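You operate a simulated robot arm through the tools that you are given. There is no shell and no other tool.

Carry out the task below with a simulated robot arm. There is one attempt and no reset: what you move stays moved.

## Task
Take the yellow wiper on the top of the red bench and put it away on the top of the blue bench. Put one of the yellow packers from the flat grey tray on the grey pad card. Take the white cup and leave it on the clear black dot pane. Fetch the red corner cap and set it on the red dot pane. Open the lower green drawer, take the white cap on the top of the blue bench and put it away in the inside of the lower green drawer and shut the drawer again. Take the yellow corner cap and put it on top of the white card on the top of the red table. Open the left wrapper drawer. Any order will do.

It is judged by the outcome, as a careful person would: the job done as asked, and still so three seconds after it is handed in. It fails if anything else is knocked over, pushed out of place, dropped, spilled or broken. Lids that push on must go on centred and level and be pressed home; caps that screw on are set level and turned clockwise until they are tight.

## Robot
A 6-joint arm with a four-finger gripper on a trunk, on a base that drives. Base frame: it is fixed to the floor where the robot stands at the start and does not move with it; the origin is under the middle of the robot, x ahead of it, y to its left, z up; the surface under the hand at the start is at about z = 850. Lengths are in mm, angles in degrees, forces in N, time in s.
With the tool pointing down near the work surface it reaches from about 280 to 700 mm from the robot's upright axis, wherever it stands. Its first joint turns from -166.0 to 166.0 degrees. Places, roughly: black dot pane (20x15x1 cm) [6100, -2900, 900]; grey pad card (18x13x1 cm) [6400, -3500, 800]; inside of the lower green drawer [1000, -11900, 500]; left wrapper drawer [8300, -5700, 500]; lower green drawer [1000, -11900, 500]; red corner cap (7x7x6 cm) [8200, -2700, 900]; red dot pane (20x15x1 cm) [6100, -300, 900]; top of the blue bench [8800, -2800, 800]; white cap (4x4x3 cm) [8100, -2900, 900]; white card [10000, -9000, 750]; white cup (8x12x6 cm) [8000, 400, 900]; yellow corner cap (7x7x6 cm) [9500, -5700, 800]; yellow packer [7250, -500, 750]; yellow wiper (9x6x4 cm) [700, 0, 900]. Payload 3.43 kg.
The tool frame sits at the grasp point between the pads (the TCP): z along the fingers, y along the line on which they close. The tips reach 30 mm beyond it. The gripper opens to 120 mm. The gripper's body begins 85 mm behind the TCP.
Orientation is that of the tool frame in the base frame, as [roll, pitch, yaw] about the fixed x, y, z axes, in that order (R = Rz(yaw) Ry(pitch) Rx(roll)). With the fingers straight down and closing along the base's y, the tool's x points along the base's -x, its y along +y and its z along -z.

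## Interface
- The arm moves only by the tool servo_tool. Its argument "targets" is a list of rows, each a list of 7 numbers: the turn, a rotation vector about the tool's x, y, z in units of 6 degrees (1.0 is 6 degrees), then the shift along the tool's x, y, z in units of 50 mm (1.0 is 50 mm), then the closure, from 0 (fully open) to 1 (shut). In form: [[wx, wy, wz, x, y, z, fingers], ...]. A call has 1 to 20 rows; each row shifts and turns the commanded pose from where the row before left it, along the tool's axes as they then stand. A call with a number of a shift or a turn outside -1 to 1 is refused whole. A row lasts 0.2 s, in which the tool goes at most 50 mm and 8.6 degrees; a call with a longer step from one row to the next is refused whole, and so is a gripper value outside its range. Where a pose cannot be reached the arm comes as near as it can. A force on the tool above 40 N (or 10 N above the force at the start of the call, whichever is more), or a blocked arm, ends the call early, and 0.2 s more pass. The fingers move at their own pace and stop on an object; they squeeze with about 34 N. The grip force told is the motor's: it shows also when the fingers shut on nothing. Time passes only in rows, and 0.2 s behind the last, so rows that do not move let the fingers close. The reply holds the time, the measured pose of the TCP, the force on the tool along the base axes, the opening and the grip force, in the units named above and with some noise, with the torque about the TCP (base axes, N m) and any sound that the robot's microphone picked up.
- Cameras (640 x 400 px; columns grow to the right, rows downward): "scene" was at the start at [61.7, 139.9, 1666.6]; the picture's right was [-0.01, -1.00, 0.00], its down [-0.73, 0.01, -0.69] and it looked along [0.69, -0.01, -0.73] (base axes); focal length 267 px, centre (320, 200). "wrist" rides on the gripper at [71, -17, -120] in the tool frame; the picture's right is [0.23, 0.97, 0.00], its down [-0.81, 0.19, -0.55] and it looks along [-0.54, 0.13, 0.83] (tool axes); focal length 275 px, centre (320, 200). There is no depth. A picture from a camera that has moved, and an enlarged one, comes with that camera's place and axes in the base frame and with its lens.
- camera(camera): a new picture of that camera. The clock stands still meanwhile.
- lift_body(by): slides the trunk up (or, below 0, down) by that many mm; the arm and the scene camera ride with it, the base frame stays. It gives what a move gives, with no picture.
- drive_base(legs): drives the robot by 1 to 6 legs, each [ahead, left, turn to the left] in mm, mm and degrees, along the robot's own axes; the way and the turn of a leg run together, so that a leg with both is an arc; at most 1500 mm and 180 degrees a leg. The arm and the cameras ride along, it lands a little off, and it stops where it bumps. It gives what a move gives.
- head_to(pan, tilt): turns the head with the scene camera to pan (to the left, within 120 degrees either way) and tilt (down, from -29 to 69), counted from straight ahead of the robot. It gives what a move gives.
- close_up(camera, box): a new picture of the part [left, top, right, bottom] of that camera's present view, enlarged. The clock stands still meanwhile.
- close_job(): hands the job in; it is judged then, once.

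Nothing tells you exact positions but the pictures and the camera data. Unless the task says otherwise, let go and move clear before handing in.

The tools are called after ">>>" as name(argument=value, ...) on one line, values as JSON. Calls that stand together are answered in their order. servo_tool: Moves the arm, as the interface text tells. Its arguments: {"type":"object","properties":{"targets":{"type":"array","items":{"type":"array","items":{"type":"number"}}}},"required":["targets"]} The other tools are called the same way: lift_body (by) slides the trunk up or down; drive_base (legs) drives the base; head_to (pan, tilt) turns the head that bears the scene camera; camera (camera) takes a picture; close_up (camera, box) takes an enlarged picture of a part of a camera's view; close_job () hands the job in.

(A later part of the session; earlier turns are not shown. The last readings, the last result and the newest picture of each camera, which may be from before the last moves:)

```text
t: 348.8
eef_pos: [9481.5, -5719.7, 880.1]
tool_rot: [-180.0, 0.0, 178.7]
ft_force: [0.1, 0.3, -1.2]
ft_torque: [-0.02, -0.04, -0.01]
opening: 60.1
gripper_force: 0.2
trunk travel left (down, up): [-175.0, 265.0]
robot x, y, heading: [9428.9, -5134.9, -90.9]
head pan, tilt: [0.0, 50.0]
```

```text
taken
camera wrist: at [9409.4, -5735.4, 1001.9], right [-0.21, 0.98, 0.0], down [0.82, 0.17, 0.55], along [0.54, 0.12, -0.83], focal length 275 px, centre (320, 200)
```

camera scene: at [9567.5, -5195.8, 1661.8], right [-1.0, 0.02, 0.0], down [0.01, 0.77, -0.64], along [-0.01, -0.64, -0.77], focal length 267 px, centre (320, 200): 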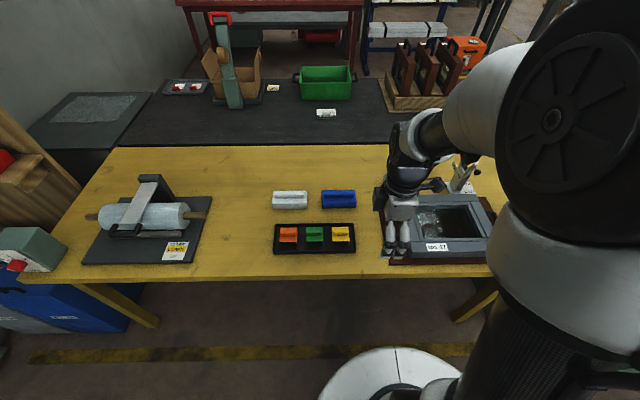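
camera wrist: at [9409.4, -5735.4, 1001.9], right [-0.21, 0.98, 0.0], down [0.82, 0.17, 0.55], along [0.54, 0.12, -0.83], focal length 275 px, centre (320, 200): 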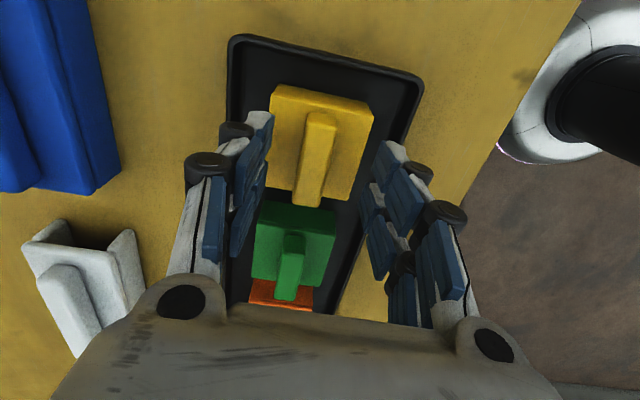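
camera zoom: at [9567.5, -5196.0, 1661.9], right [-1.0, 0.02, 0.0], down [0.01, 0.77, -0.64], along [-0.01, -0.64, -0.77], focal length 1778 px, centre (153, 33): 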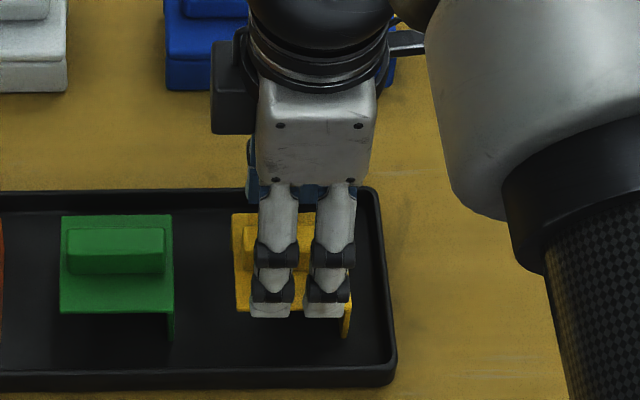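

>>> servo_tool(targets=[[0, 0, 0, 0, 0, 0.14, 0.5], [0, 0, 0, 0, 0, 0.1, 0.5], [0, 0, 0, 0, 0, 0, 0.8], [0, 0, 0, 0, 0, 0, 1.0], [0, 0, 0, 0, 0, 0, 1.0], [0, 0, 0, 0, 0, 0, 1.0], [0, 0, 0, 0, 0, 0, 1.0]])

>>> camera(camera="wrist")

```text
t: 350.4
eef_pos: [9482.2, -5720.5, 868.6]
tool_rot: [180.0, 0.0, 178.7]
ft_force: [0.1, 0.0, -0.3]
ft_torque: [0.01, -0.02, -0.03]
opening: 17.2
gripper_force: 34.0
trunk travel left (down, up): [-175.0, 265.0]
robot x, y, heading: [9428.5, -5135.2, -91.0]
head pan, tilt: [0.0, 50.0]
```

```text
taken
camera wrist: at [9410.2, -5735.9, 990.5], right [-0.21, 0.98, 0.0], down [0.82, 0.17, 0.55], along [0.54, 0.12, -0.83], focal length 275 px, centre (320, 200)
```

wrist: 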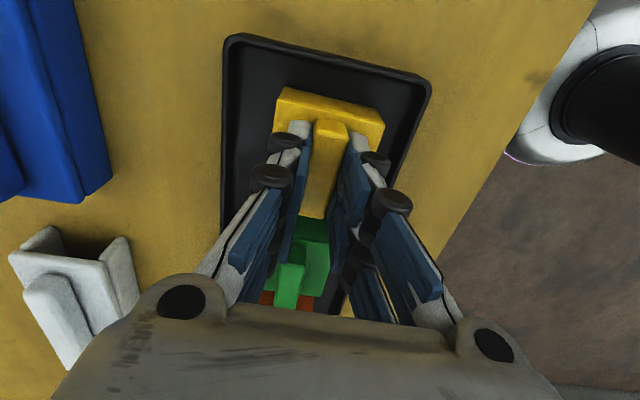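

The fin is gripped. I'll lift it straight out of the tray and tuck the arm.

>>> servo_tool(targets=[[0, 0, 0, 0, 0, -0.3, 1], [0, 0, 0, 0, 0, -0.7, 1], [0, 0, 0, 0, 0, -0.9, 1], [0, 0, 0, 0, 0, -0.9, 1], [0, 0, 0, 0, 0, -0.9, 1], [0, 0, 0, 0, 0, -0.9, 1], [0, 0, 0, 0, 0, -0.9, 1], [0, 0, 0, 0, 0.8, -0.5, 1], [0, 0, 0, 0, 0.9, -0.3, 1], [0, 0, 0, 0, 0.9, 0, 1], [0, 0, 0, 0, 0.9, 0, 1]])

>>> camera(camera="wrist")

>>> camera(camera="scene")

>>> head_to(pan=30, tilt=15)

>>> camera(camera="scene")

>>> head_to(pan=-40, tilt=15)

>>> camera(camera="scene")

```text
t: 352.8
eef_pos: [9486.5, -5546.3, 1184.8]
tool_rot: [-179.9, 0.0, 178.7]
ft_force: [-0.2, 0.6, -0.5]
ft_torque: [-0.01, 0.0, 0.01]
opening: 17.3
gripper_force: 33.6
trunk travel left (down, up): [-175.0, 265.0]
robot x, y, heading: [9427.4, -5140.1, -91.1]
head pan, tilt: [0.0, 50.0]
```

```text
taken
camera wrist: at [9414.2, -5561.1, 1306.6], right [-0.21, 0.98, 0.0], down [0.82, 0.17, 0.55], along [0.54, 0.11, -0.83], focal length 275 px, centre (320, 200)
```

wrist: 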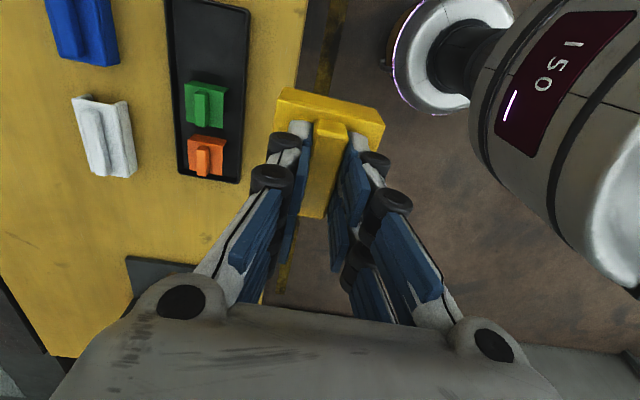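

```text
taken
camera scene: at [9567.4, -5194.2, 1662.0], right [-1.0, 0.02, 0.0], down [0.01, 0.77, -0.64], along [-0.01, -0.64, -0.77], focal length 267 px, centre (320, 200)
```

scene: 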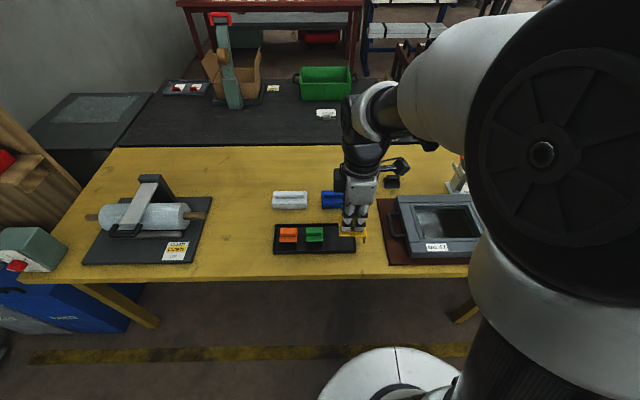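

```text
t: 353.8
eef_pos: [9486.3, -5548.2, 1184.8]
tool_rot: [-180.0, 0.0, 178.7]
ft_force: [-0.1, -0.2, 0.1]
ft_torque: [0.01, 0.0, -0.01]
opening: 17.0
gripper_force: 34.0
trunk travel left (down, up): [-175.0, 265.0]
robot x, y, heading: [9424.7, -5137.6, -91.0]
head pan, tilt: [30.0, 15.0]
```

```text
taken
camera scene: at [9614.1, -5200.8, 1715.5], right [-0.88, -0.48, 0.0], down [-0.13, 0.23, -0.97], along [0.47, -0.84, -0.26], focal length 267 px, centre (320, 200)
```

scene: 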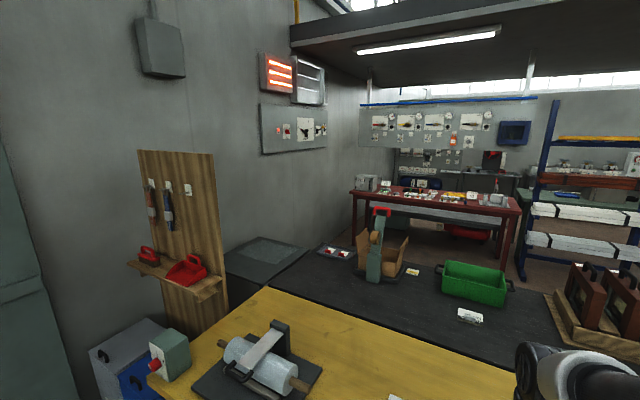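

```text
t: 355.2
eef_pos: [9487.4, -5548.3, 1184.7]
tool_rot: [179.9, 0.0, 178.7]
ft_force: [-0.1, 0.4, -0.6]
ft_torque: [0.02, -0.03, 0.0]
opening: 16.9
gripper_force: 34.1
trunk travel left (down, up): [-175.0, 265.0]
robot x, y, heading: [9424.0, -5136.1, -91.1]
head pan, tilt: [-40.0, 15.0]
```

```text
taken
camera scene: at [9507.6, -5189.4, 1715.6], right [-0.76, 0.66, 0.0], down [0.17, 0.2, -0.97], along [-0.63, -0.73, -0.26], focal length 267 px, centre (320, 200)
```

scene: 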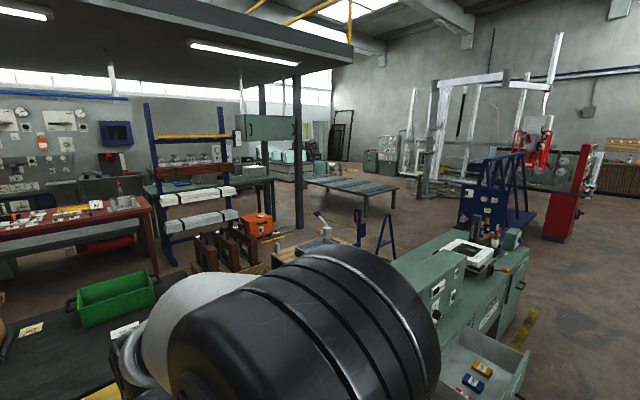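

The yellow cap is in hand. The red table (with the white card) is beyond the tables, under the mezzanine; I'll go round the wrapper desk via x ≈ 6100 and look from there.

>>> drive_base(legs=[[-620, 0, 1.0], [0, -1500, 0], [0, -1500, 0], [0, -300, 0]])

>>> head_to(pan=0, tilt=20)

>>> camera(camera="scene")

```text
t: 374.2
eef_pos: [6237.2, -4903.6, 1183.8]
tool_rot: [179.9, 0.0, 179.5]
ft_force: [0.4, 0.4, -0.5]
ft_torque: [0.0, -0.05, 0.01]
opening: 17.3
gripper_force: 33.6
trunk travel left (down, up): [-175.0, 265.0]
robot x, y, heading: [6168.5, -4491.7, -90.3]
head pan, tilt: [-40.0, 15.0]
```

```text
t: 375.3
eef_pos: [6236.1, -4903.2, 1184.4]
tool_rot: [180.0, 0.1, 179.6]
ft_force: [-0.4, 0.7, -0.4]
ft_torque: [0.01, 0.02, 0.02]
opening: 17.3
gripper_force: 34.2
trunk travel left (down, up): [-175.0, 265.0]
robot x, y, heading: [6167.3, -4490.4, -90.3]
head pan, tilt: [0.0, 20.0]
```

```text
taken
camera scene: at [6313.0, -4566.5, 1707.5], right [-1.0, 0.0, 0.0], down [0.0, 0.34, -0.94], along [0.0, -0.94, -0.34], focal length 267 px, centre (320, 200)
```

scene: 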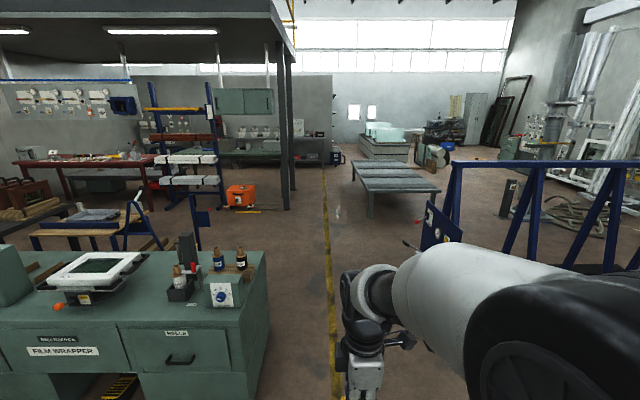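

>>> drive_base(legs=[[1500, 0, 0.3], [1350, 0, 0]])

>>> head_to(pan=70, tilt=20)

>>> camera(camera="scene")

>>> head_to(pan=0, tilt=15)

>>> camera(camera="scene")

```text
t: 389.0
eef_pos: [6289.1, -7736.8, 1183.7]
tool_rot: [180.0, -0.1, -178.9]
ft_force: [-1.4, -0.2, 0.2]
ft_torque: [0.02, 0.01, 0.0]
opening: 17.3
gripper_force: 33.5
trunk travel left (down, up): [-175.0, 265.0]
robot x, y, heading: [6212.7, -7331.1, -88.8]
head pan, tilt: [0.0, 20.0]
```

```text
t: 390.4
eef_pos: [6288.0, -7738.1, 1183.7]
tool_rot: [180.0, 0.0, -178.9]
ft_force: [1.1, 0.4, -0.7]
ft_torque: [0.0, -0.04, -0.01]
opening: 17.3
gripper_force: 34.4
trunk travel left (down, up): [-175.0, 265.0]
robot x, y, heading: [6211.1, -7334.0, -88.7]
head pan, tilt: [70.0, 20.0]
```

```text
taken
camera scene: at [6441.9, -7335.7, 1707.5], right [-0.32, -0.95, 0.0], down [-0.32, 0.11, -0.94], along [0.89, -0.3, -0.34], focal length 267 px, centre (320, 200)
```

scene: 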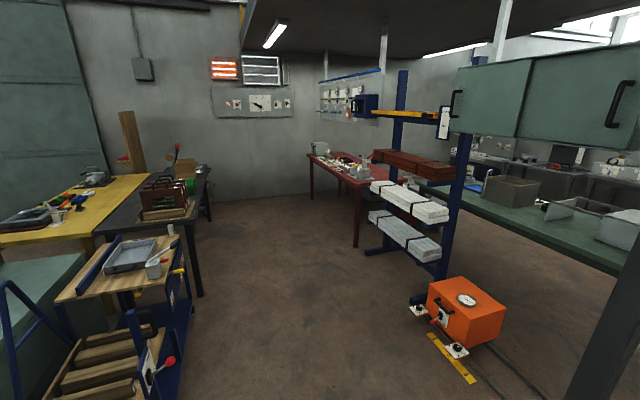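

```text
t: 391.8
eef_pos: [6289.6, -7739.0, 1184.3]
tool_rot: [180.0, 0.0, -178.9]
ft_force: [-0.7, -0.5, -0.7]
ft_torque: [0.01, -0.03, 0.0]
opening: 17.2
gripper_force: 34.3
trunk travel left (down, up): [-175.0, 265.0]
robot x, y, heading: [6210.0, -7328.3, -88.6]
head pan, tilt: [0.0, 15.0]
```

```text
taken
camera scene: at [6356.0, -7399.2, 1715.6], right [-1.0, -0.02, 0.0], down [-0.01, 0.26, -0.97], along [0.02, -0.97, -0.26], focal length 267 px, centre (320, 200)
```

scene: 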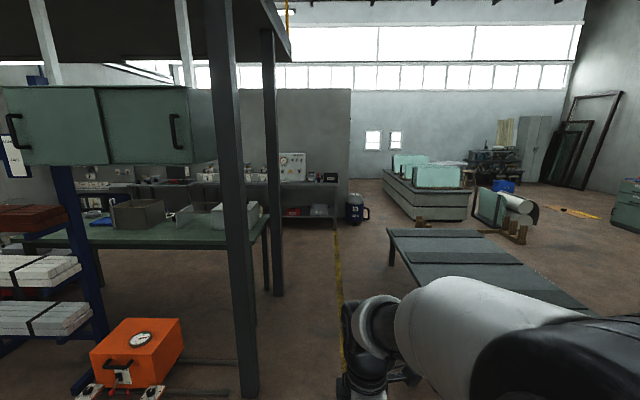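

The aisle to the red table lies between y ≈ -6950 and -8650. I'll drive along y ≈ -7750 to x ≈ 9950 and face the table.

>>> drive_base(legs=[[420, 0, 0], [0, 0, 88.7], [1500, 0, 0], [1500, 0, 0], [740, 0, 0], [0, 0, -90]])

>>> head_to(pan=0, tilt=35)

>>> camera(camera="scene")

```text
t: 419.8
eef_pos: [10054.8, -8048.0, 1183.8]
tool_rot: [180.0, 0.1, -177.9]
ft_force: [0.2, 0.5, -0.1]
ft_torque: [-0.03, -0.01, 0.01]
opening: 17.3
gripper_force: 33.4
trunk travel left (down, up): [-175.0, 265.0]
robot x, y, heading: [9970.8, -7640.1, -87.9]
head pan, tilt: [0.0, 15.0]
```

```text
t: 420.7
eef_pos: [10055.5, -8049.5, 1185.2]
tool_rot: [180.0, 0.0, -177.9]
ft_force: [-0.5, 0.9, -1.1]
ft_torque: [0.0, -0.02, -0.02]
opening: 16.9
gripper_force: 34.0
trunk travel left (down, up): [-175.0, 265.0]
robot x, y, heading: [9977.3, -7644.2, -87.7]
head pan, tilt: [0.0, 35.0]
```

```text
taken
camera scene: at [10116.5, -7703.7, 1683.7], right [-1.0, -0.04, 0.0], down [-0.02, 0.57, -0.82], along [0.03, -0.82, -0.57], focal length 267 px, centre (320, 200)
```

scene: 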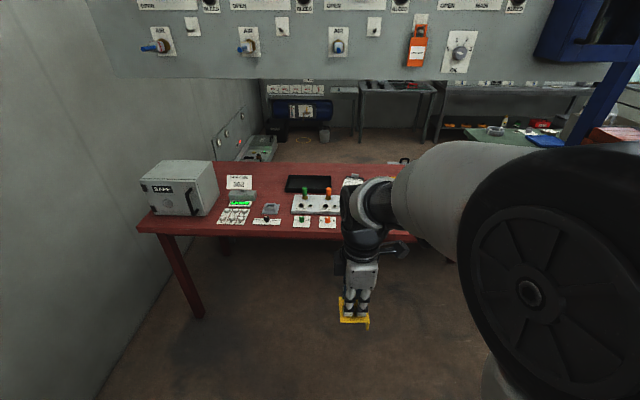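

>>> close_up(camera="scene", box=[130, 140, 350, 270])

>>> head_to(pan=-25, tilt=35)

>>> camera(camera="scene")

```text
2.91 times, centred on (240, 205) of scene
camera zoom: at [10116.5, -7703.7, 1683.7], right [-1.0, -0.04, 0.0], down [-0.02, 0.57, -0.82], along [0.03, -0.82, -0.57], focal length 776 px, centre (553, 186)
```

zoom: 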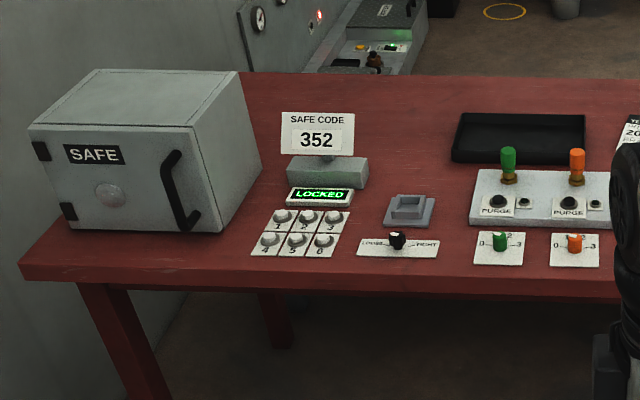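

```text
t: 421.6
eef_pos: [10056.8, -8048.2, 1183.1]
tool_rot: [179.9, 0.0, -177.9]
ft_force: [-0.5, 1.0, -1.2]
ft_torque: [-0.05, -0.01, -0.01]
opening: 17.1
gripper_force: 34.0
trunk travel left (down, up): [-175.0, 265.0]
robot x, y, heading: [9970.2, -7643.6, -87.6]
head pan, tilt: [-25.0, 35.0]
```

```text
taken
camera scene: at [10079.0, -7697.1, 1683.6], right [-0.92, 0.38, 0.0], down [0.22, 0.53, -0.82], along [-0.31, -0.76, -0.57], focal length 267 px, centre (320, 200)
```

scene: 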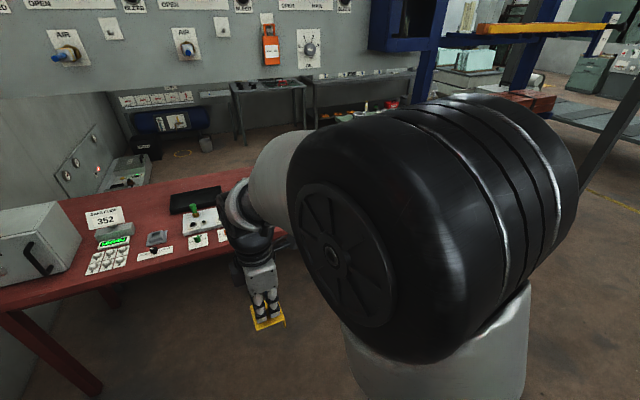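

The card is hidden behind the arm. I'll strafe a little toward -x to see it.

>>> drive_base(legs=[[0, -350, -2.3]])

>>> head_to(pan=5, tilt=40)

>>> camera(camera="scene")

>>> close_up(camera="scene", box=[150, 120, 350, 260])

```text
t: 423.8
eef_pos: [9685.5, -8059.4, 1184.9]
tool_rot: [-180.0, 0.1, 179.8]
ft_force: [-0.8, -0.1, -1.3]
ft_torque: [-0.02, -0.06, 0.02]
opening: 17.4
gripper_force: 33.5
trunk travel left (down, up): [-175.0, 265.0]
robot x, y, heading: [9622.9, -7651.9, -89.8]
head pan, tilt: [-25.0, 35.0]
```

```text
t: 424.8
eef_pos: [9686.5, -8059.7, 1185.0]
tool_rot: [180.0, 0.1, 179.8]
ft_force: [-0.2, 0.0, 0.0]
ft_torque: [-0.03, -0.02, -0.03]
opening: 17.1
gripper_force: 34.0
trunk travel left (down, up): [-175.0, 265.0]
robot x, y, heading: [9614.6, -7649.4, -89.8]
head pan, tilt: [5.0, 40.0]
```

```text
taken
camera scene: at [9767.6, -7713.7, 1676.1], right [-1.0, -0.09, 0.0], down [-0.06, 0.64, -0.77], along [0.07, -0.76, -0.64], focal length 267 px, centre (320, 200)
```

scene: 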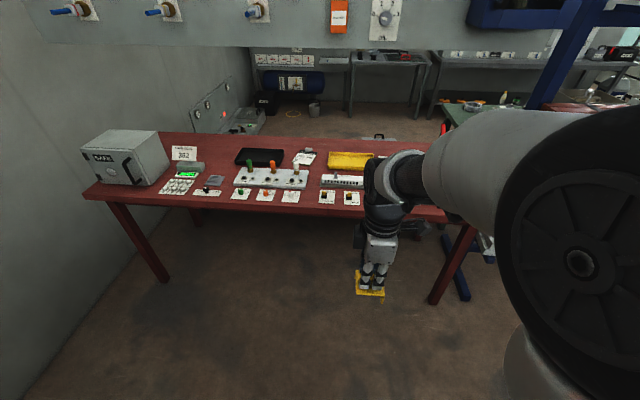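

```text
2.86 times, centred on (250, 190) of scene
camera zoom: at [9767.6, -7713.7, 1676.1], right [-1.0, -0.09, 0.0], down [-0.06, 0.64, -0.77], along [0.07, -0.76, -0.64], focal length 762 px, centre (520, 229)
```

zoom: 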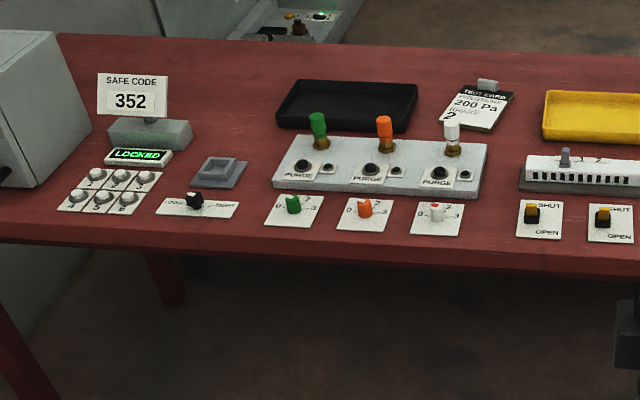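

I see a white "test card" at about [9985, -9083]. I'll zoom in on it and check the rest of the table for any other white card.

>>> close_up(camera="scene", box=[285, 140, 345, 180])

>>> drive_base(legs=[[0, -350, 0]])

>>> camera(camera="scene")

>>> close_up(camera="scene", box=[130, 120, 370, 260])

```text
10.00 times, centred on (315, 160) of scene
camera zoom: at [9767.6, -7713.7, 1676.1], right [-1.0, -0.09, 0.0], down [-0.06, 0.64, -0.77], along [0.07, -0.76, -0.64], focal length 2667 px, centre (370, 600)
```

zoom: 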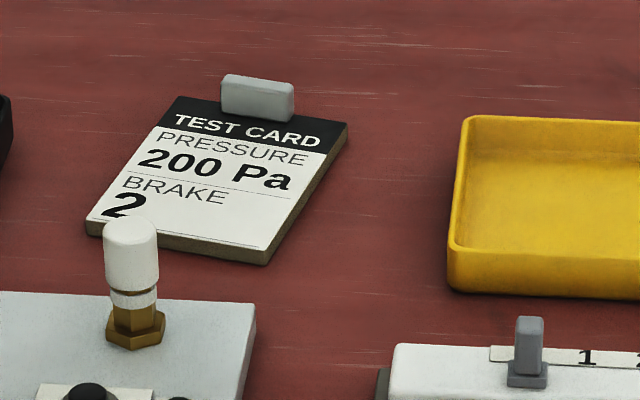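

```text
t: 427.1
eef_pos: [9343.1, -8061.0, 1184.6]
tool_rot: [179.9, 0.1, -179.6]
ft_force: [0.3, 0.1, -0.2]
ft_torque: [-0.02, -0.02, 0.0]
opening: 17.2
gripper_force: 33.6
trunk travel left (down, up): [-175.0, 265.0]
robot x, y, heading: [9270.6, -7650.8, -89.4]
head pan, tilt: [5.0, 40.0]
```

```text
taken
camera scene: at [9420.7, -7714.7, 1676.1], right [-1.0, -0.1, 0.0], down [-0.06, 0.64, -0.77], along [0.08, -0.76, -0.64], focal length 267 px, centre (320, 200)
```

scene: 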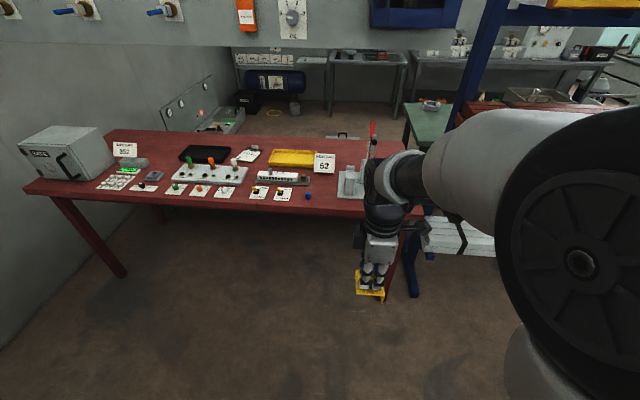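

```text
2.67 times, centred on (250, 190) of scene
camera zoom: at [9420.7, -7714.7, 1676.1], right [-1.0, -0.1, 0.0], down [-0.06, 0.64, -0.77], along [0.08, -0.76, -0.64], focal length 711 px, centre (507, 227)
```

zoom: 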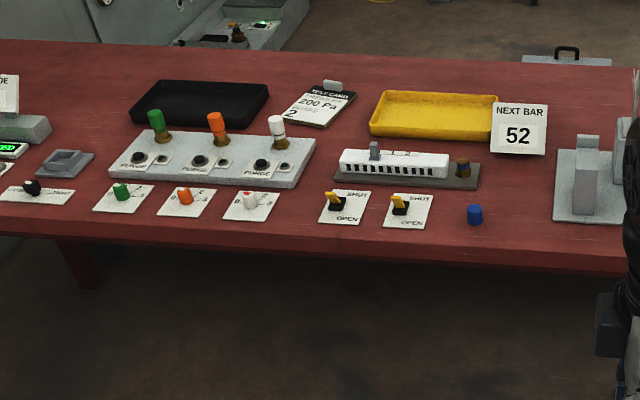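

The white card on the red table is the white "TEST CARD" clipboard at about [9983, -9060], with a white knob in front of it and a wall panel hanging above. I'll move in front of it and look closer before going in.

>>> drive_base(legs=[[0, 640, -0.6], [480, 0, 0]])

>>> head_to(pan=0, tilt=40)

>>> camera(camera="scene")

>>> head_to(pan=0, tilt=10)

>>> camera(camera="scene")

>>> camera(camera="wrist")

```text
t: 433.1
eef_pos: [9965.4, -8547.1, 1184.4]
tool_rot: [179.9, -0.1, 179.4]
ft_force: [-0.6, 0.0, -0.8]
ft_torque: [0.02, 0.03, 0.02]
opening: 17.1
gripper_force: 34.3
trunk travel left (down, up): [-175.0, 265.0]
robot x, y, heading: [9904.0, -8138.5, -90.2]
head pan, tilt: [5.0, 40.0]
```

```text
t: 433.7
eef_pos: [9966.4, -8546.2, 1184.9]
tool_rot: [-180.0, -0.1, 179.5]
ft_force: [-0.4, -0.4, -0.3]
ft_torque: [-0.01, 0.02, 0.02]
opening: 17.3
gripper_force: 34.2
trunk travel left (down, up): [-175.0, 265.0]
robot x, y, heading: [9901.5, -8135.6, -90.3]
head pan, tilt: [0.0, 40.0]
```

```text
taken
camera scene: at [10043.1, -8201.5, 1676.0], right [-1.0, 0.01, 0.0], down [0.0, 0.64, -0.77], along [0.0, -0.77, -0.64], focal length 267 px, centre (320, 200)
```

scene: 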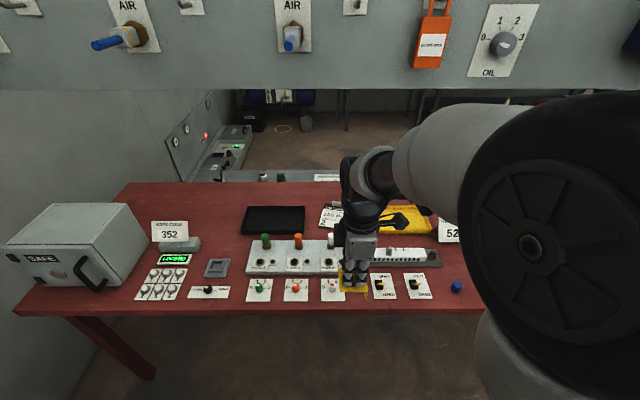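

```text
t: 434.7
eef_pos: [9966.8, -8547.2, 1183.5]
tool_rot: [180.0, -0.1, 179.4]
ft_force: [0.3, -0.1, 0.6]
ft_torque: [-0.01, -0.03, 0.02]
opening: 17.1
gripper_force: 33.8
trunk travel left (down, up): [-175.0, 265.0]
robot x, y, heading: [9903.0, -8138.1, -90.0]
head pan, tilt: [0.0, 10.0]
```

```text
taken
camera scene: at [10043.0, -8209.7, 1723.7], right [-1.0, 0.01, 0.0], down [0.0, 0.17, -0.98], along [-0.01, -0.98, -0.17], focal length 267 px, centre (320, 200)
```

scene: 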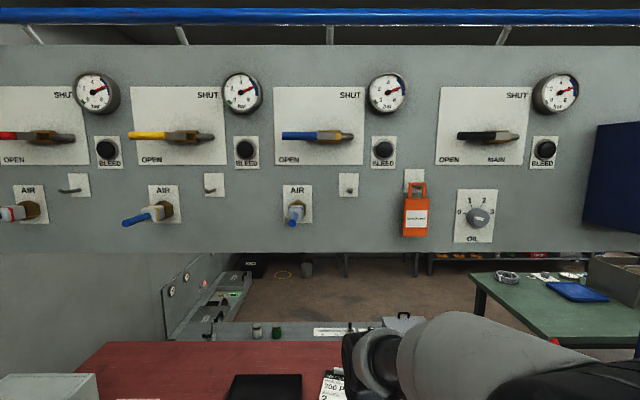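

```text
taken
camera wrist: at [9894.3, -8562.6, 1306.0], right [-0.22, 0.98, 0.0], down [0.81, 0.18, 0.55], along [0.54, 0.12, -0.83], focal length 275 px, centre (320, 200)
```

wrist: 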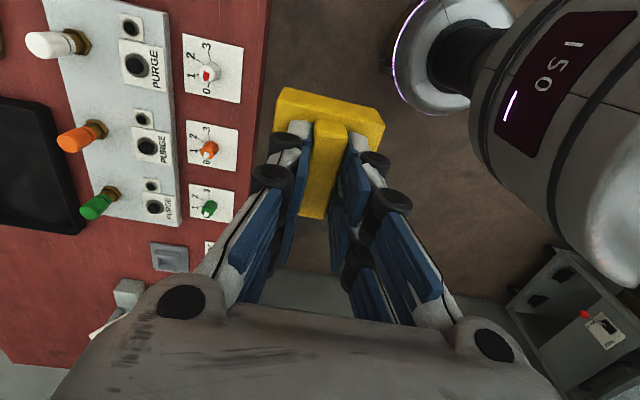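

The wall panel hangs at about y = -8840 with its bottom near z = 1480, in front of the card, so the elbow must pass low. I'll first stretch the arm out here (short of the panel) to see where the elbow ends up.

>>> servo_tool(targets=[[0, 0, 0, -0.057, -0.8, 0.41, 1], [0, 0, 0, -0.057, -0.8, 0.41, 1], [0, 0, 0, -0.057, -0.8, 0.41, 1], [0, 0, 0, -0.057, -0.8, 0.41, 1], [0, 0, 0, -0.057, -0.8, 0.41, 1], [0, 0, 0, -0.057, -0.8, 0.41, 1]])

>>> camera(camera="scene")

>>> head_to(pan=0, tilt=45)

>>> camera(camera="scene")

>>> camera(camera="wrist")

```text
t: 436.1
eef_pos: [9980.2, -8787.5, 1060.2]
tool_rot: [179.9, -0.1, 179.3]
ft_force: [-0.5, 0.4, -0.1]
ft_torque: [0.06, 0.01, 0.0]
opening: 17.2
gripper_force: 33.9
trunk travel left (down, up): [-175.0, 265.0]
robot x, y, heading: [9902.8, -8134.2, -90.1]
head pan, tilt: [0.0, 10.0]
```

```text
taken
camera scene: at [10043.2, -8211.4, 1723.5], right [-1.0, 0.01, 0.0], down [0.0, 0.18, -0.98], along [-0.01, -0.98, -0.18], focal length 267 px, centre (320, 200)
```

scene: 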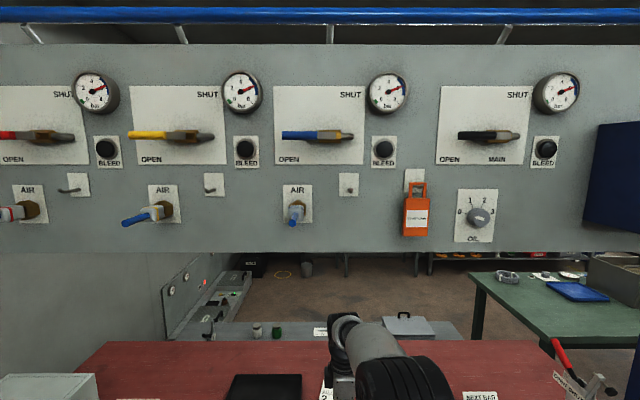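

```text
t: 437.1
eef_pos: [9978.9, -8785.8, 1059.4]
tool_rot: [180.0, -0.1, 179.3]
ft_force: [0.5, 0.1, -0.4]
ft_torque: [0.02, 0.01, 0.03]
opening: 17.1
gripper_force: 34.0
trunk travel left (down, up): [-175.0, 265.0]
robot x, y, heading: [9904.4, -8138.2, -90.5]
head pan, tilt: [0.0, 45.0]
```

```text
taken
camera scene: at [10043.0, -8197.9, 1668.8], right [-1.0, 0.01, 0.0], down [0.0, 0.71, -0.71], along [0.0, -0.71, -0.71], focal length 267 px, centre (320, 200)
```

scene: 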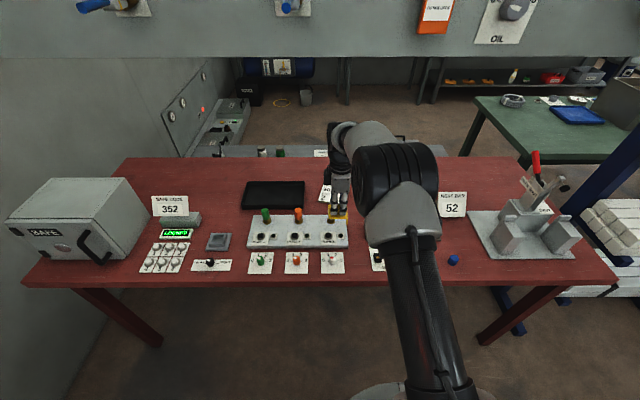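

```text
taken
camera wrist: at [9908.1, -8801.0, 1181.7], right [-0.22, 0.98, 0.0], down [0.81, 0.18, 0.55], along [0.54, 0.12, -0.83], focal length 275 px, centre (320, 200)
```

wrist: 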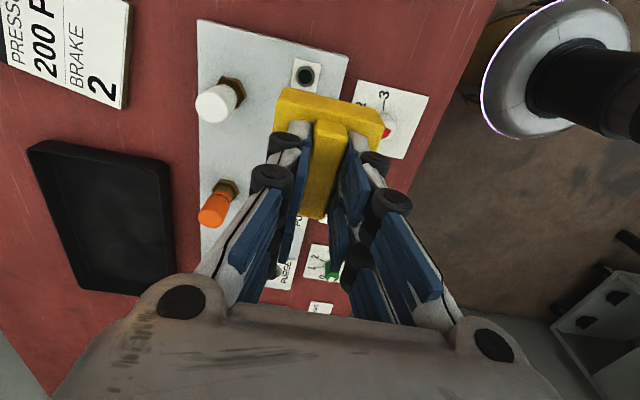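

The elbow top sits around z ≈ 1430–1465 when stretched, just under the panel. For margin I'll raise the hand relative to the trunk, lower the trunk 100 mm, and shift to x ≈ 9925 so the cap passes beside the white knob.

>>> servo_tool(targets=[[0, 0, 0, 0.37, 0, -0.57, 1], [0, 0, 0, 0.37, 0, -0.57, 1], [0, 0, 0, 0.36, 0, -0.57, 1]])

>>> lift_body(by=-100)

>>> camera(camera="scene")

```text
t: 437.9
eef_pos: [9925.7, -8785.1, 1148.5]
tool_rot: [-180.0, 0.0, 179.4]
ft_force: [0.5, 0.7, -0.2]
ft_torque: [0.02, -0.03, 0.01]
opening: 17.0
gripper_force: 34.1
trunk travel left (down, up): [-175.0, 265.0]
robot x, y, heading: [9904.4, -8134.7, -90.3]
head pan, tilt: [0.0, 45.0]
```

```text
t: 439.2
eef_pos: [9927.7, -8787.2, 1048.7]
tool_rot: [180.0, -0.1, 179.4]
ft_force: [-0.4, 0.5, 0.4]
ft_torque: [0.04, 0.0, 0.0]
opening: 17.1
gripper_force: 34.5
trunk travel left (down, up): [-75.0, 365.0]
robot x, y, heading: [9901.4, -8135.4, -90.0]
head pan, tilt: [0.0, 45.0]
```

```text
taken
camera scene: at [10043.0, -8197.8, 1568.9], right [-1.0, 0.01, 0.0], down [0.0, 0.71, -0.71], along [0.0, -0.71, -0.71], focal length 267 px, centre (320, 200)
```

scene: 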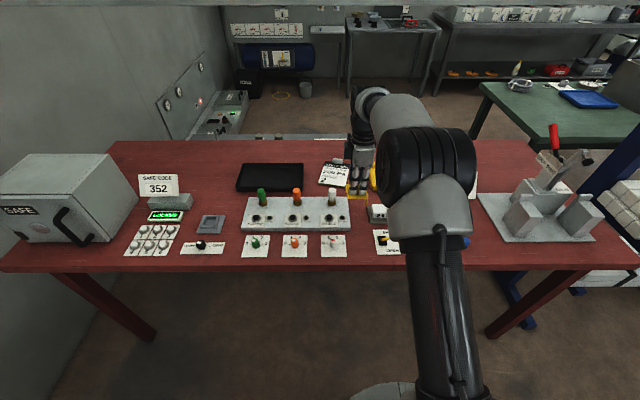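

The elbow top is now at about z = 1390, well under the panel's 1475. I'll drive forward 245 mm under it.

>>> drive_base(legs=[[150, 0, 0]])

>>> camera(camera="scene")

>>> camera(camera="wrist")

```text
t: 440.6
eef_pos: [9926.7, -8936.2, 1047.0]
tool_rot: [-180.0, 0.0, 179.4]
ft_force: [-0.2, -0.6, -0.9]
ft_torque: [0.02, -0.02, -0.02]
opening: 17.3
gripper_force: 34.2
trunk travel left (down, up): [-75.0, 365.0]
robot x, y, heading: [9898.5, -8285.3, -90.2]
head pan, tilt: [0.0, 45.0]
```

```text
taken
camera scene: at [10042.2, -8348.4, 1568.7], right [-1.0, 0.01, 0.0], down [0.0, 0.71, -0.71], along [0.0, -0.71, -0.71], focal length 267 px, centre (320, 200)
```

scene: 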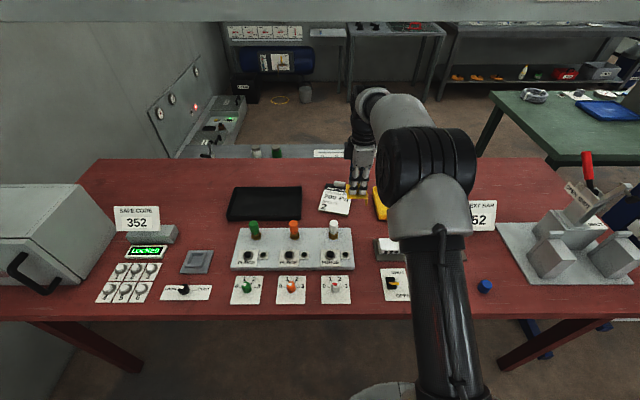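

```text
taken
camera wrist: at [9854.6, -8952.6, 1169.5], right [-0.22, 0.98, 0.0], down [0.81, 0.18, 0.55], along [0.54, 0.12, -0.83], focal length 275 px, centre (320, 200)
```

wrist: 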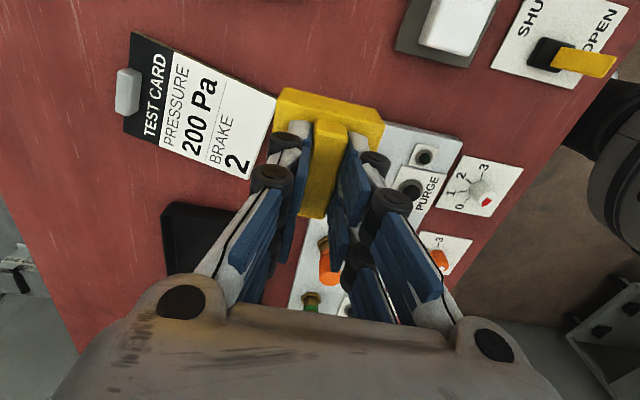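

The card's centre is near [9980, -9055], turned about -12°. I'll drive the last 100 mm.

>>> drive_base(legs=[[98, 0, 0]])

>>> camera(camera="wrist")

>>> head_to(pan=0, tilt=50)

>>> camera(camera="scene")

```text
t: 441.7
eef_pos: [9926.4, -9032.3, 1047.4]
tool_rot: [180.0, -0.1, 179.4]
ft_force: [-0.5, -1.7, -0.7]
ft_torque: [0.06, 0.03, 0.04]
opening: 17.1
gripper_force: 33.9
trunk travel left (down, up): [-75.0, 365.0]
robot x, y, heading: [9903.3, -8380.1, -90.5]
head pan, tilt: [0.0, 45.0]
```

```text
taken
camera wrist: at [9854.4, -9048.8, 1169.2], right [-0.22, 0.98, 0.0], down [0.81, 0.18, 0.55], along [0.54, 0.12, -0.83], focal length 275 px, centre (320, 200)
```

wrist: 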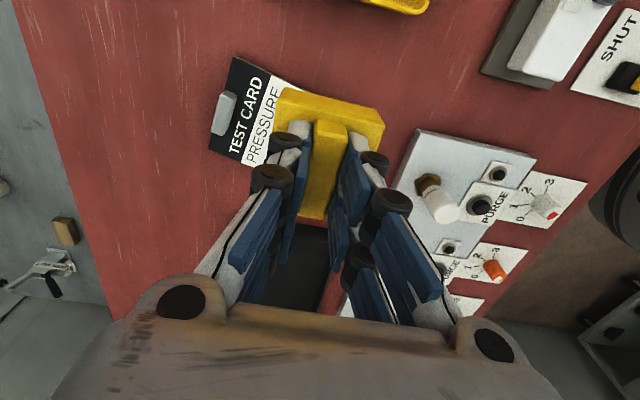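

```text
t: 442.4
eef_pos: [9926.2, -9030.9, 1047.5]
tool_rot: [179.9, -0.1, 179.5]
ft_force: [0.4, -0.1, 0.7]
ft_torque: [0.01, 0.02, -0.01]
opening: 17.0
gripper_force: 34.1
trunk travel left (down, up): [-75.0, 365.0]
robot x, y, heading: [9899.3, -8384.5, -90.5]
head pan, tilt: [0.0, 50.0]
```

```text
taken
camera scene: at [10041.8, -8438.9, 1561.9], right [-1.0, 0.0, 0.0], down [0.0, 0.77, -0.64], along [0.0, -0.64, -0.77], focal length 267 px, centre (320, 200)
```

scene: 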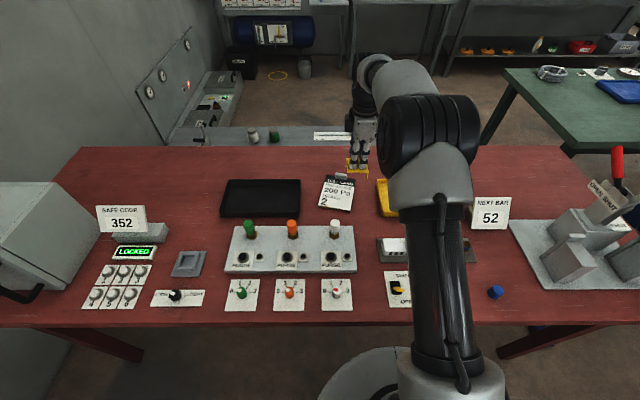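

The card is clear ahead at about [9981, -9055]. I'll shift over its white part and match its -12° turn, staying at this height.

>>> servo_tool(targets=[[0, 0, 0, -0.56, -0.14, 0, 1], [0, 0, 0, -0.56, -0.15, 0, 1], [0, 0, 1, 0, 0, 0.2, 1], [0, 0, 1, 0, 0, 0.3, 1]])

>>> camera(camera="wrist")

>>> close_up(camera="scene", box=[290, 140, 390, 230])

```text
t: 443.4
eef_pos: [9982.5, -9044.9, 1021.8]
tool_rot: [-180.0, -0.1, 167.2]
ft_force: [0.7, 0.6, -0.6]
ft_torque: [0.0, 0.0, 0.0]
opening: 17.1
gripper_force: 33.9
trunk travel left (down, up): [-75.0, 365.0]
robot x, y, heading: [9902.3, -8380.0, -90.2]
head pan, tilt: [0.0, 50.0]
```

```text
taken
camera wrist: at [9908.6, -9046.7, 1143.5], right [-0.01, 1.0, 0.0], down [0.83, 0.01, 0.55], along [0.55, 0.01, -0.83], focal length 275 px, centre (320, 200)
```

wrist: 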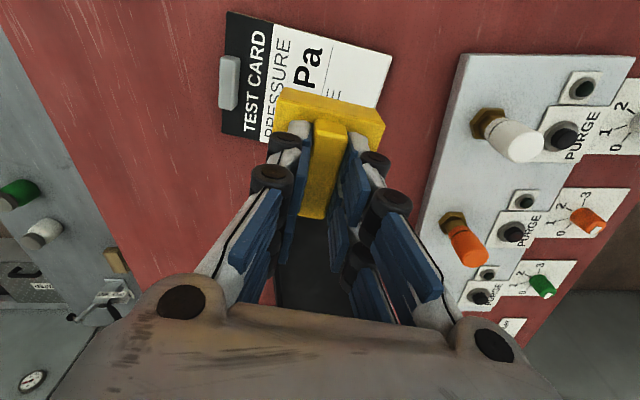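

```text
4.44 times, centred on (340, 185) of scene
camera zoom: at [10041.9, -8439.1, 1561.8], right [-1.0, 0.0, 0.0], down [0.0, 0.77, -0.64], along [0.0, -0.64, -0.77], focal length 1185 px, centre (231, 267)
```

zoom: 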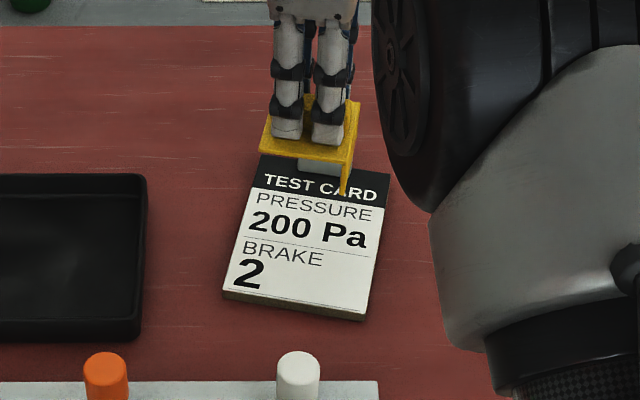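

The hand is over the white part of the card. I'll lower to z ≈ 942, then slowly to contact.

>>> servo_tool(targets=[[0, 0, 0, 0, 0, 0.6, 1], [0, 0, 0, 0, 0, 0.6, 1], [0, 0, 0, 0, 0, 0.4, 1]])

>>> close_up(camera="scene", box=[290, 150, 390, 230])

>>> camera(camera="wrist")

```text
t: 444.2
eef_pos: [9981.4, -9046.9, 941.5]
tool_rot: [-179.9, -0.1, 167.4]
ft_force: [0.1, -0.7, -0.9]
ft_torque: [0.01, -0.01, -0.01]
opening: 17.5
gripper_force: 33.5
trunk travel left (down, up): [-75.0, 365.0]
robot x, y, heading: [9899.6, -8380.9, -90.3]
head pan, tilt: [0.0, 50.0]
```

```text
5.00 times, centred on (340, 190) of scene
camera zoom: at [10041.8, -8439.0, 1561.9], right [-1.0, 0.0, 0.0], down [0.0, 0.77, -0.64], along [0.0, -0.64, -0.77], focal length 1334 px, centre (220, 250)
```

zoom: 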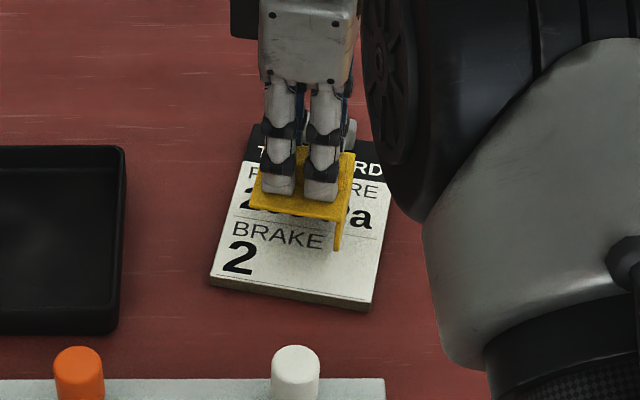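

```text
taken
camera wrist: at [9908.4, -9047.1, 1063.7], right [-0.01, 1.0, 0.0], down [0.83, 0.01, 0.55], along [0.55, 0.01, -0.83], focal length 275 px, centre (320, 200)
```

wrist: 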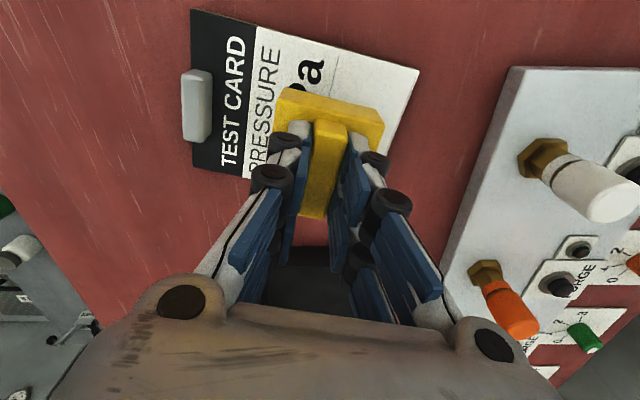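

>>> servo_tool(targets=[[0, 0, 0, 0, 0, 0.06, 1], [0, 0, 0, 0, 0, 0.06, 1], [0, 0, 0, 0, 0, 0.04, 1], [0, 0, 0, 0, 0, 0, 1]])

>>> servo_tool(targets=[[0, 0, 0, 0, 0, 0.03, 1], [0, 0, 0, 0, 0, 0.02, 1], [0, 0, 0, 0, 0, 0, 1]])

```text
t: 445.2
eef_pos: [9983.1, -9045.7, 935.1]
tool_rot: [-180.0, 0.0, 167.4]
ft_force: [0.0, 0.1, -0.7]
ft_torque: [-0.02, 0.01, 0.0]
opening: 17.2
gripper_force: 34.1
trunk travel left (down, up): [-75.0, 365.0]
robot x, y, heading: [9898.9, -8380.4, -90.4]
head pan, tilt: [0.0, 50.0]
```

```text
t: 446.0
eef_pos: [9982.8, -9046.5, 931.1]
tool_rot: [180.0, -0.1, 167.4]
ft_force: [0.3, -0.3, -0.2]
ft_torque: [-0.01, -0.01, -0.01]
opening: 16.9
gripper_force: 33.9
trunk travel left (down, up): [-75.0, 365.0]
robot x, y, heading: [9901.6, -8379.1, -90.3]
head pan, tilt: [0.0, 50.0]
```

>>> servo_tool(targets=[[0, 0, 0, 0, 0, 0.02, 1], [0, 0, 0, 0, 0, 0.02, 1], [0, 0, 0, 0, 0, 0, 1]])

>>> servo_tool(targets=[[0, 0, 0, 0, 0, 0.02, 1], [0, 0, 0, 0, 0, 0.02, 1], [0, 0, 0, 0, 0, 0, 1]])

```text
t: 446.8
eef_pos: [9983.0, -9046.9, 930.7]
tool_rot: [180.0, -0.2, 167.4]
ft_force: [0.3, -0.1, 0.0]
ft_torque: [-0.03, 0.01, 0.0]
opening: 17.2
gripper_force: 34.0
trunk travel left (down, up): [-75.0, 365.0]
robot x, y, heading: [9903.4, -8384.2, -90.2]
head pan, tilt: [0.0, 50.0]
```

```text
t: 447.6
eef_pos: [9981.8, -9047.3, 928.1]
tool_rot: [180.0, -0.1, 167.4]
ft_force: [-0.5, -0.1, -0.4]
ft_torque: [-0.03, 0.0, 0.01]
opening: 17.1
gripper_force: 33.7
trunk travel left (down, up): [-75.0, 365.0]
robot x, y, heading: [9901.6, -8385.8, -90.3]
head pan, tilt: [0.0, 50.0]
```

>>> servo_tool(targets=[[0, 0, 0, 0, 0, 0.02, 1], [0, 0, 0, 0, 0, 0.02, 1], [0, 0, 0, 0, 0, 0, 1]])

>>> close_up(camera="scene", box=[310, 160, 370, 220])

```text
t: 448.4
eef_pos: [9981.0, -9047.4, 926.7]
tool_rot: [-179.9, -0.1, 167.5]
ft_force: [-0.3, 0.2, 0.1]
ft_torque: [0.02, 0.04, -0.03]
opening: 17.1
gripper_force: 34.2
trunk travel left (down, up): [-75.0, 365.0]
robot x, y, heading: [9898.4, -8382.4, -90.5]
head pan, tilt: [0.0, 50.0]
```

```text
6.67 times, centred on (340, 190) of scene
camera zoom: at [10041.8, -8438.9, 1561.9], right [-1.0, 0.0, 0.0], down [0.0, 0.77, -0.64], along [0.0, -0.64, -0.77], focal length 1778 px, centre (187, 267)
```

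zoom: 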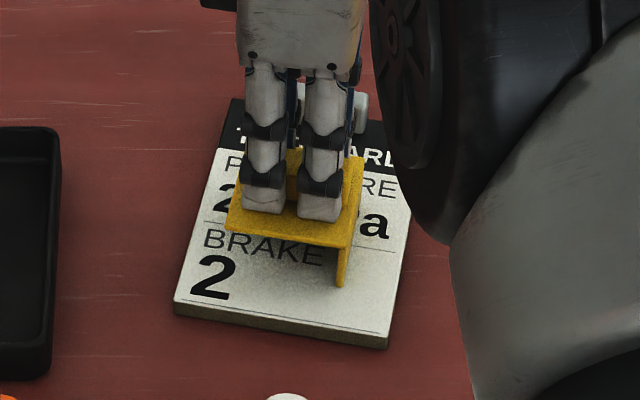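

>>> servo_tool(targets=[[0, 0, 0, 0, 0, 0.02, 1], [0, 0, 0, 0, 0, 0.02, 1], [0, 0, 0, 0, 0, 0, 1]])

>>> servo_tool(targets=[[0, 0, 0, 0, 0, 0.02, 1], [0, 0, 0, 0, 0, 0.01, 1], [0, 0, 0, 0, 0, 0, 1]])

```text
t: 449.2
eef_pos: [9982.1, -9046.3, 926.3]
tool_rot: [-179.9, 0.0, 167.4]
ft_force: [0.3, 0.6, 7.9]
ft_torque: [0.06, 0.25, -0.01]
opening: 17.3
gripper_force: 33.4
trunk travel left (down, up): [-75.0, 365.0]
robot x, y, heading: [9899.1, -8377.1, -90.4]
head pan, tilt: [0.0, 50.0]
```

```text
t: 450.0
eef_pos: [9981.6, -9045.8, 925.7]
tool_rot: [-179.7, -0.1, 167.5]
ft_force: [-0.7, -2.5, 20.9]
ft_torque: [0.0, 0.48, 0.0]
opening: 16.9
gripper_force: 34.0
trunk travel left (down, up): [-75.0, 365.0]
robot x, y, heading: [9901.2, -8379.8, -90.1]
head pan, tilt: [0.0, 50.0]
```

The cap is seated on the card. I'll open the fingers, lift to z ≈ 1040 (below the panel), and check.

>>> servo_tool(targets=[[0, 0, 0, 0, 0, -0.01, 1], [0, 0, 0, 0, 0, 0, 0.75], [0, 0, 0, 0, 0, 0, 0.6], [0, 0, 0, 0, 0, 0, 0.5], [0, 0, 0, 0, 0, 0, 0.5], [0, 0, 0, 0, 0, -0.3, 0.5], [0, 0, 0, 0, 0, -0.7, 0.5], [0, 0, 0, 0, 0, -0.7, 0.5], [0, 0, 0, 0, 0, -0.6, 0.5]])

>>> close_up(camera="scene", box=[290, 140, 390, 230])

>>> camera(camera="wrist")

```text
t: 452.0
eef_pos: [9983.9, -9045.9, 1038.3]
tool_rot: [179.9, -0.2, 167.4]
ft_force: [-1.0, 0.2, -0.8]
ft_torque: [-0.03, 0.0, -0.01]
opening: 60.2
gripper_force: 0.1
trunk travel left (down, up): [-75.0, 365.0]
robot x, y, heading: [9899.1, -8383.3, -90.3]
head pan, tilt: [0.0, 50.0]
```

```text
4.44 times, centred on (340, 185) of scene
camera zoom: at [10041.8, -8438.5, 1561.9], right [-1.0, 0.0, 0.0], down [0.0, 0.77, -0.64], along [0.0, -0.64, -0.77], focal length 1185 px, centre (231, 267)
```

zoom: 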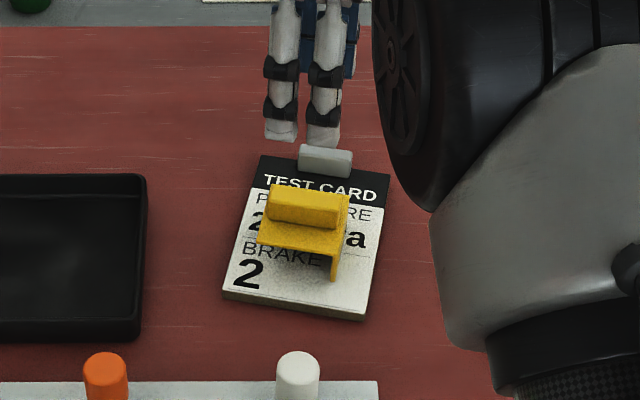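

```text
taken
camera wrist: at [9909.0, -9047.7, 1159.9], right [-0.01, 1.0, 0.0], down [0.83, 0.01, 0.55], along [0.55, 0.01, -0.83], focal length 275 px, centre (320, 200)
```

wrist: 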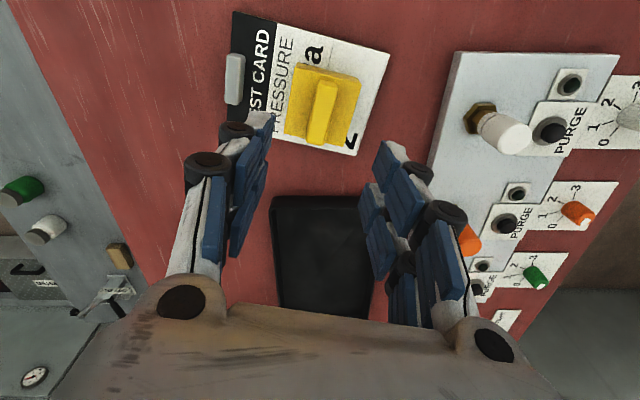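

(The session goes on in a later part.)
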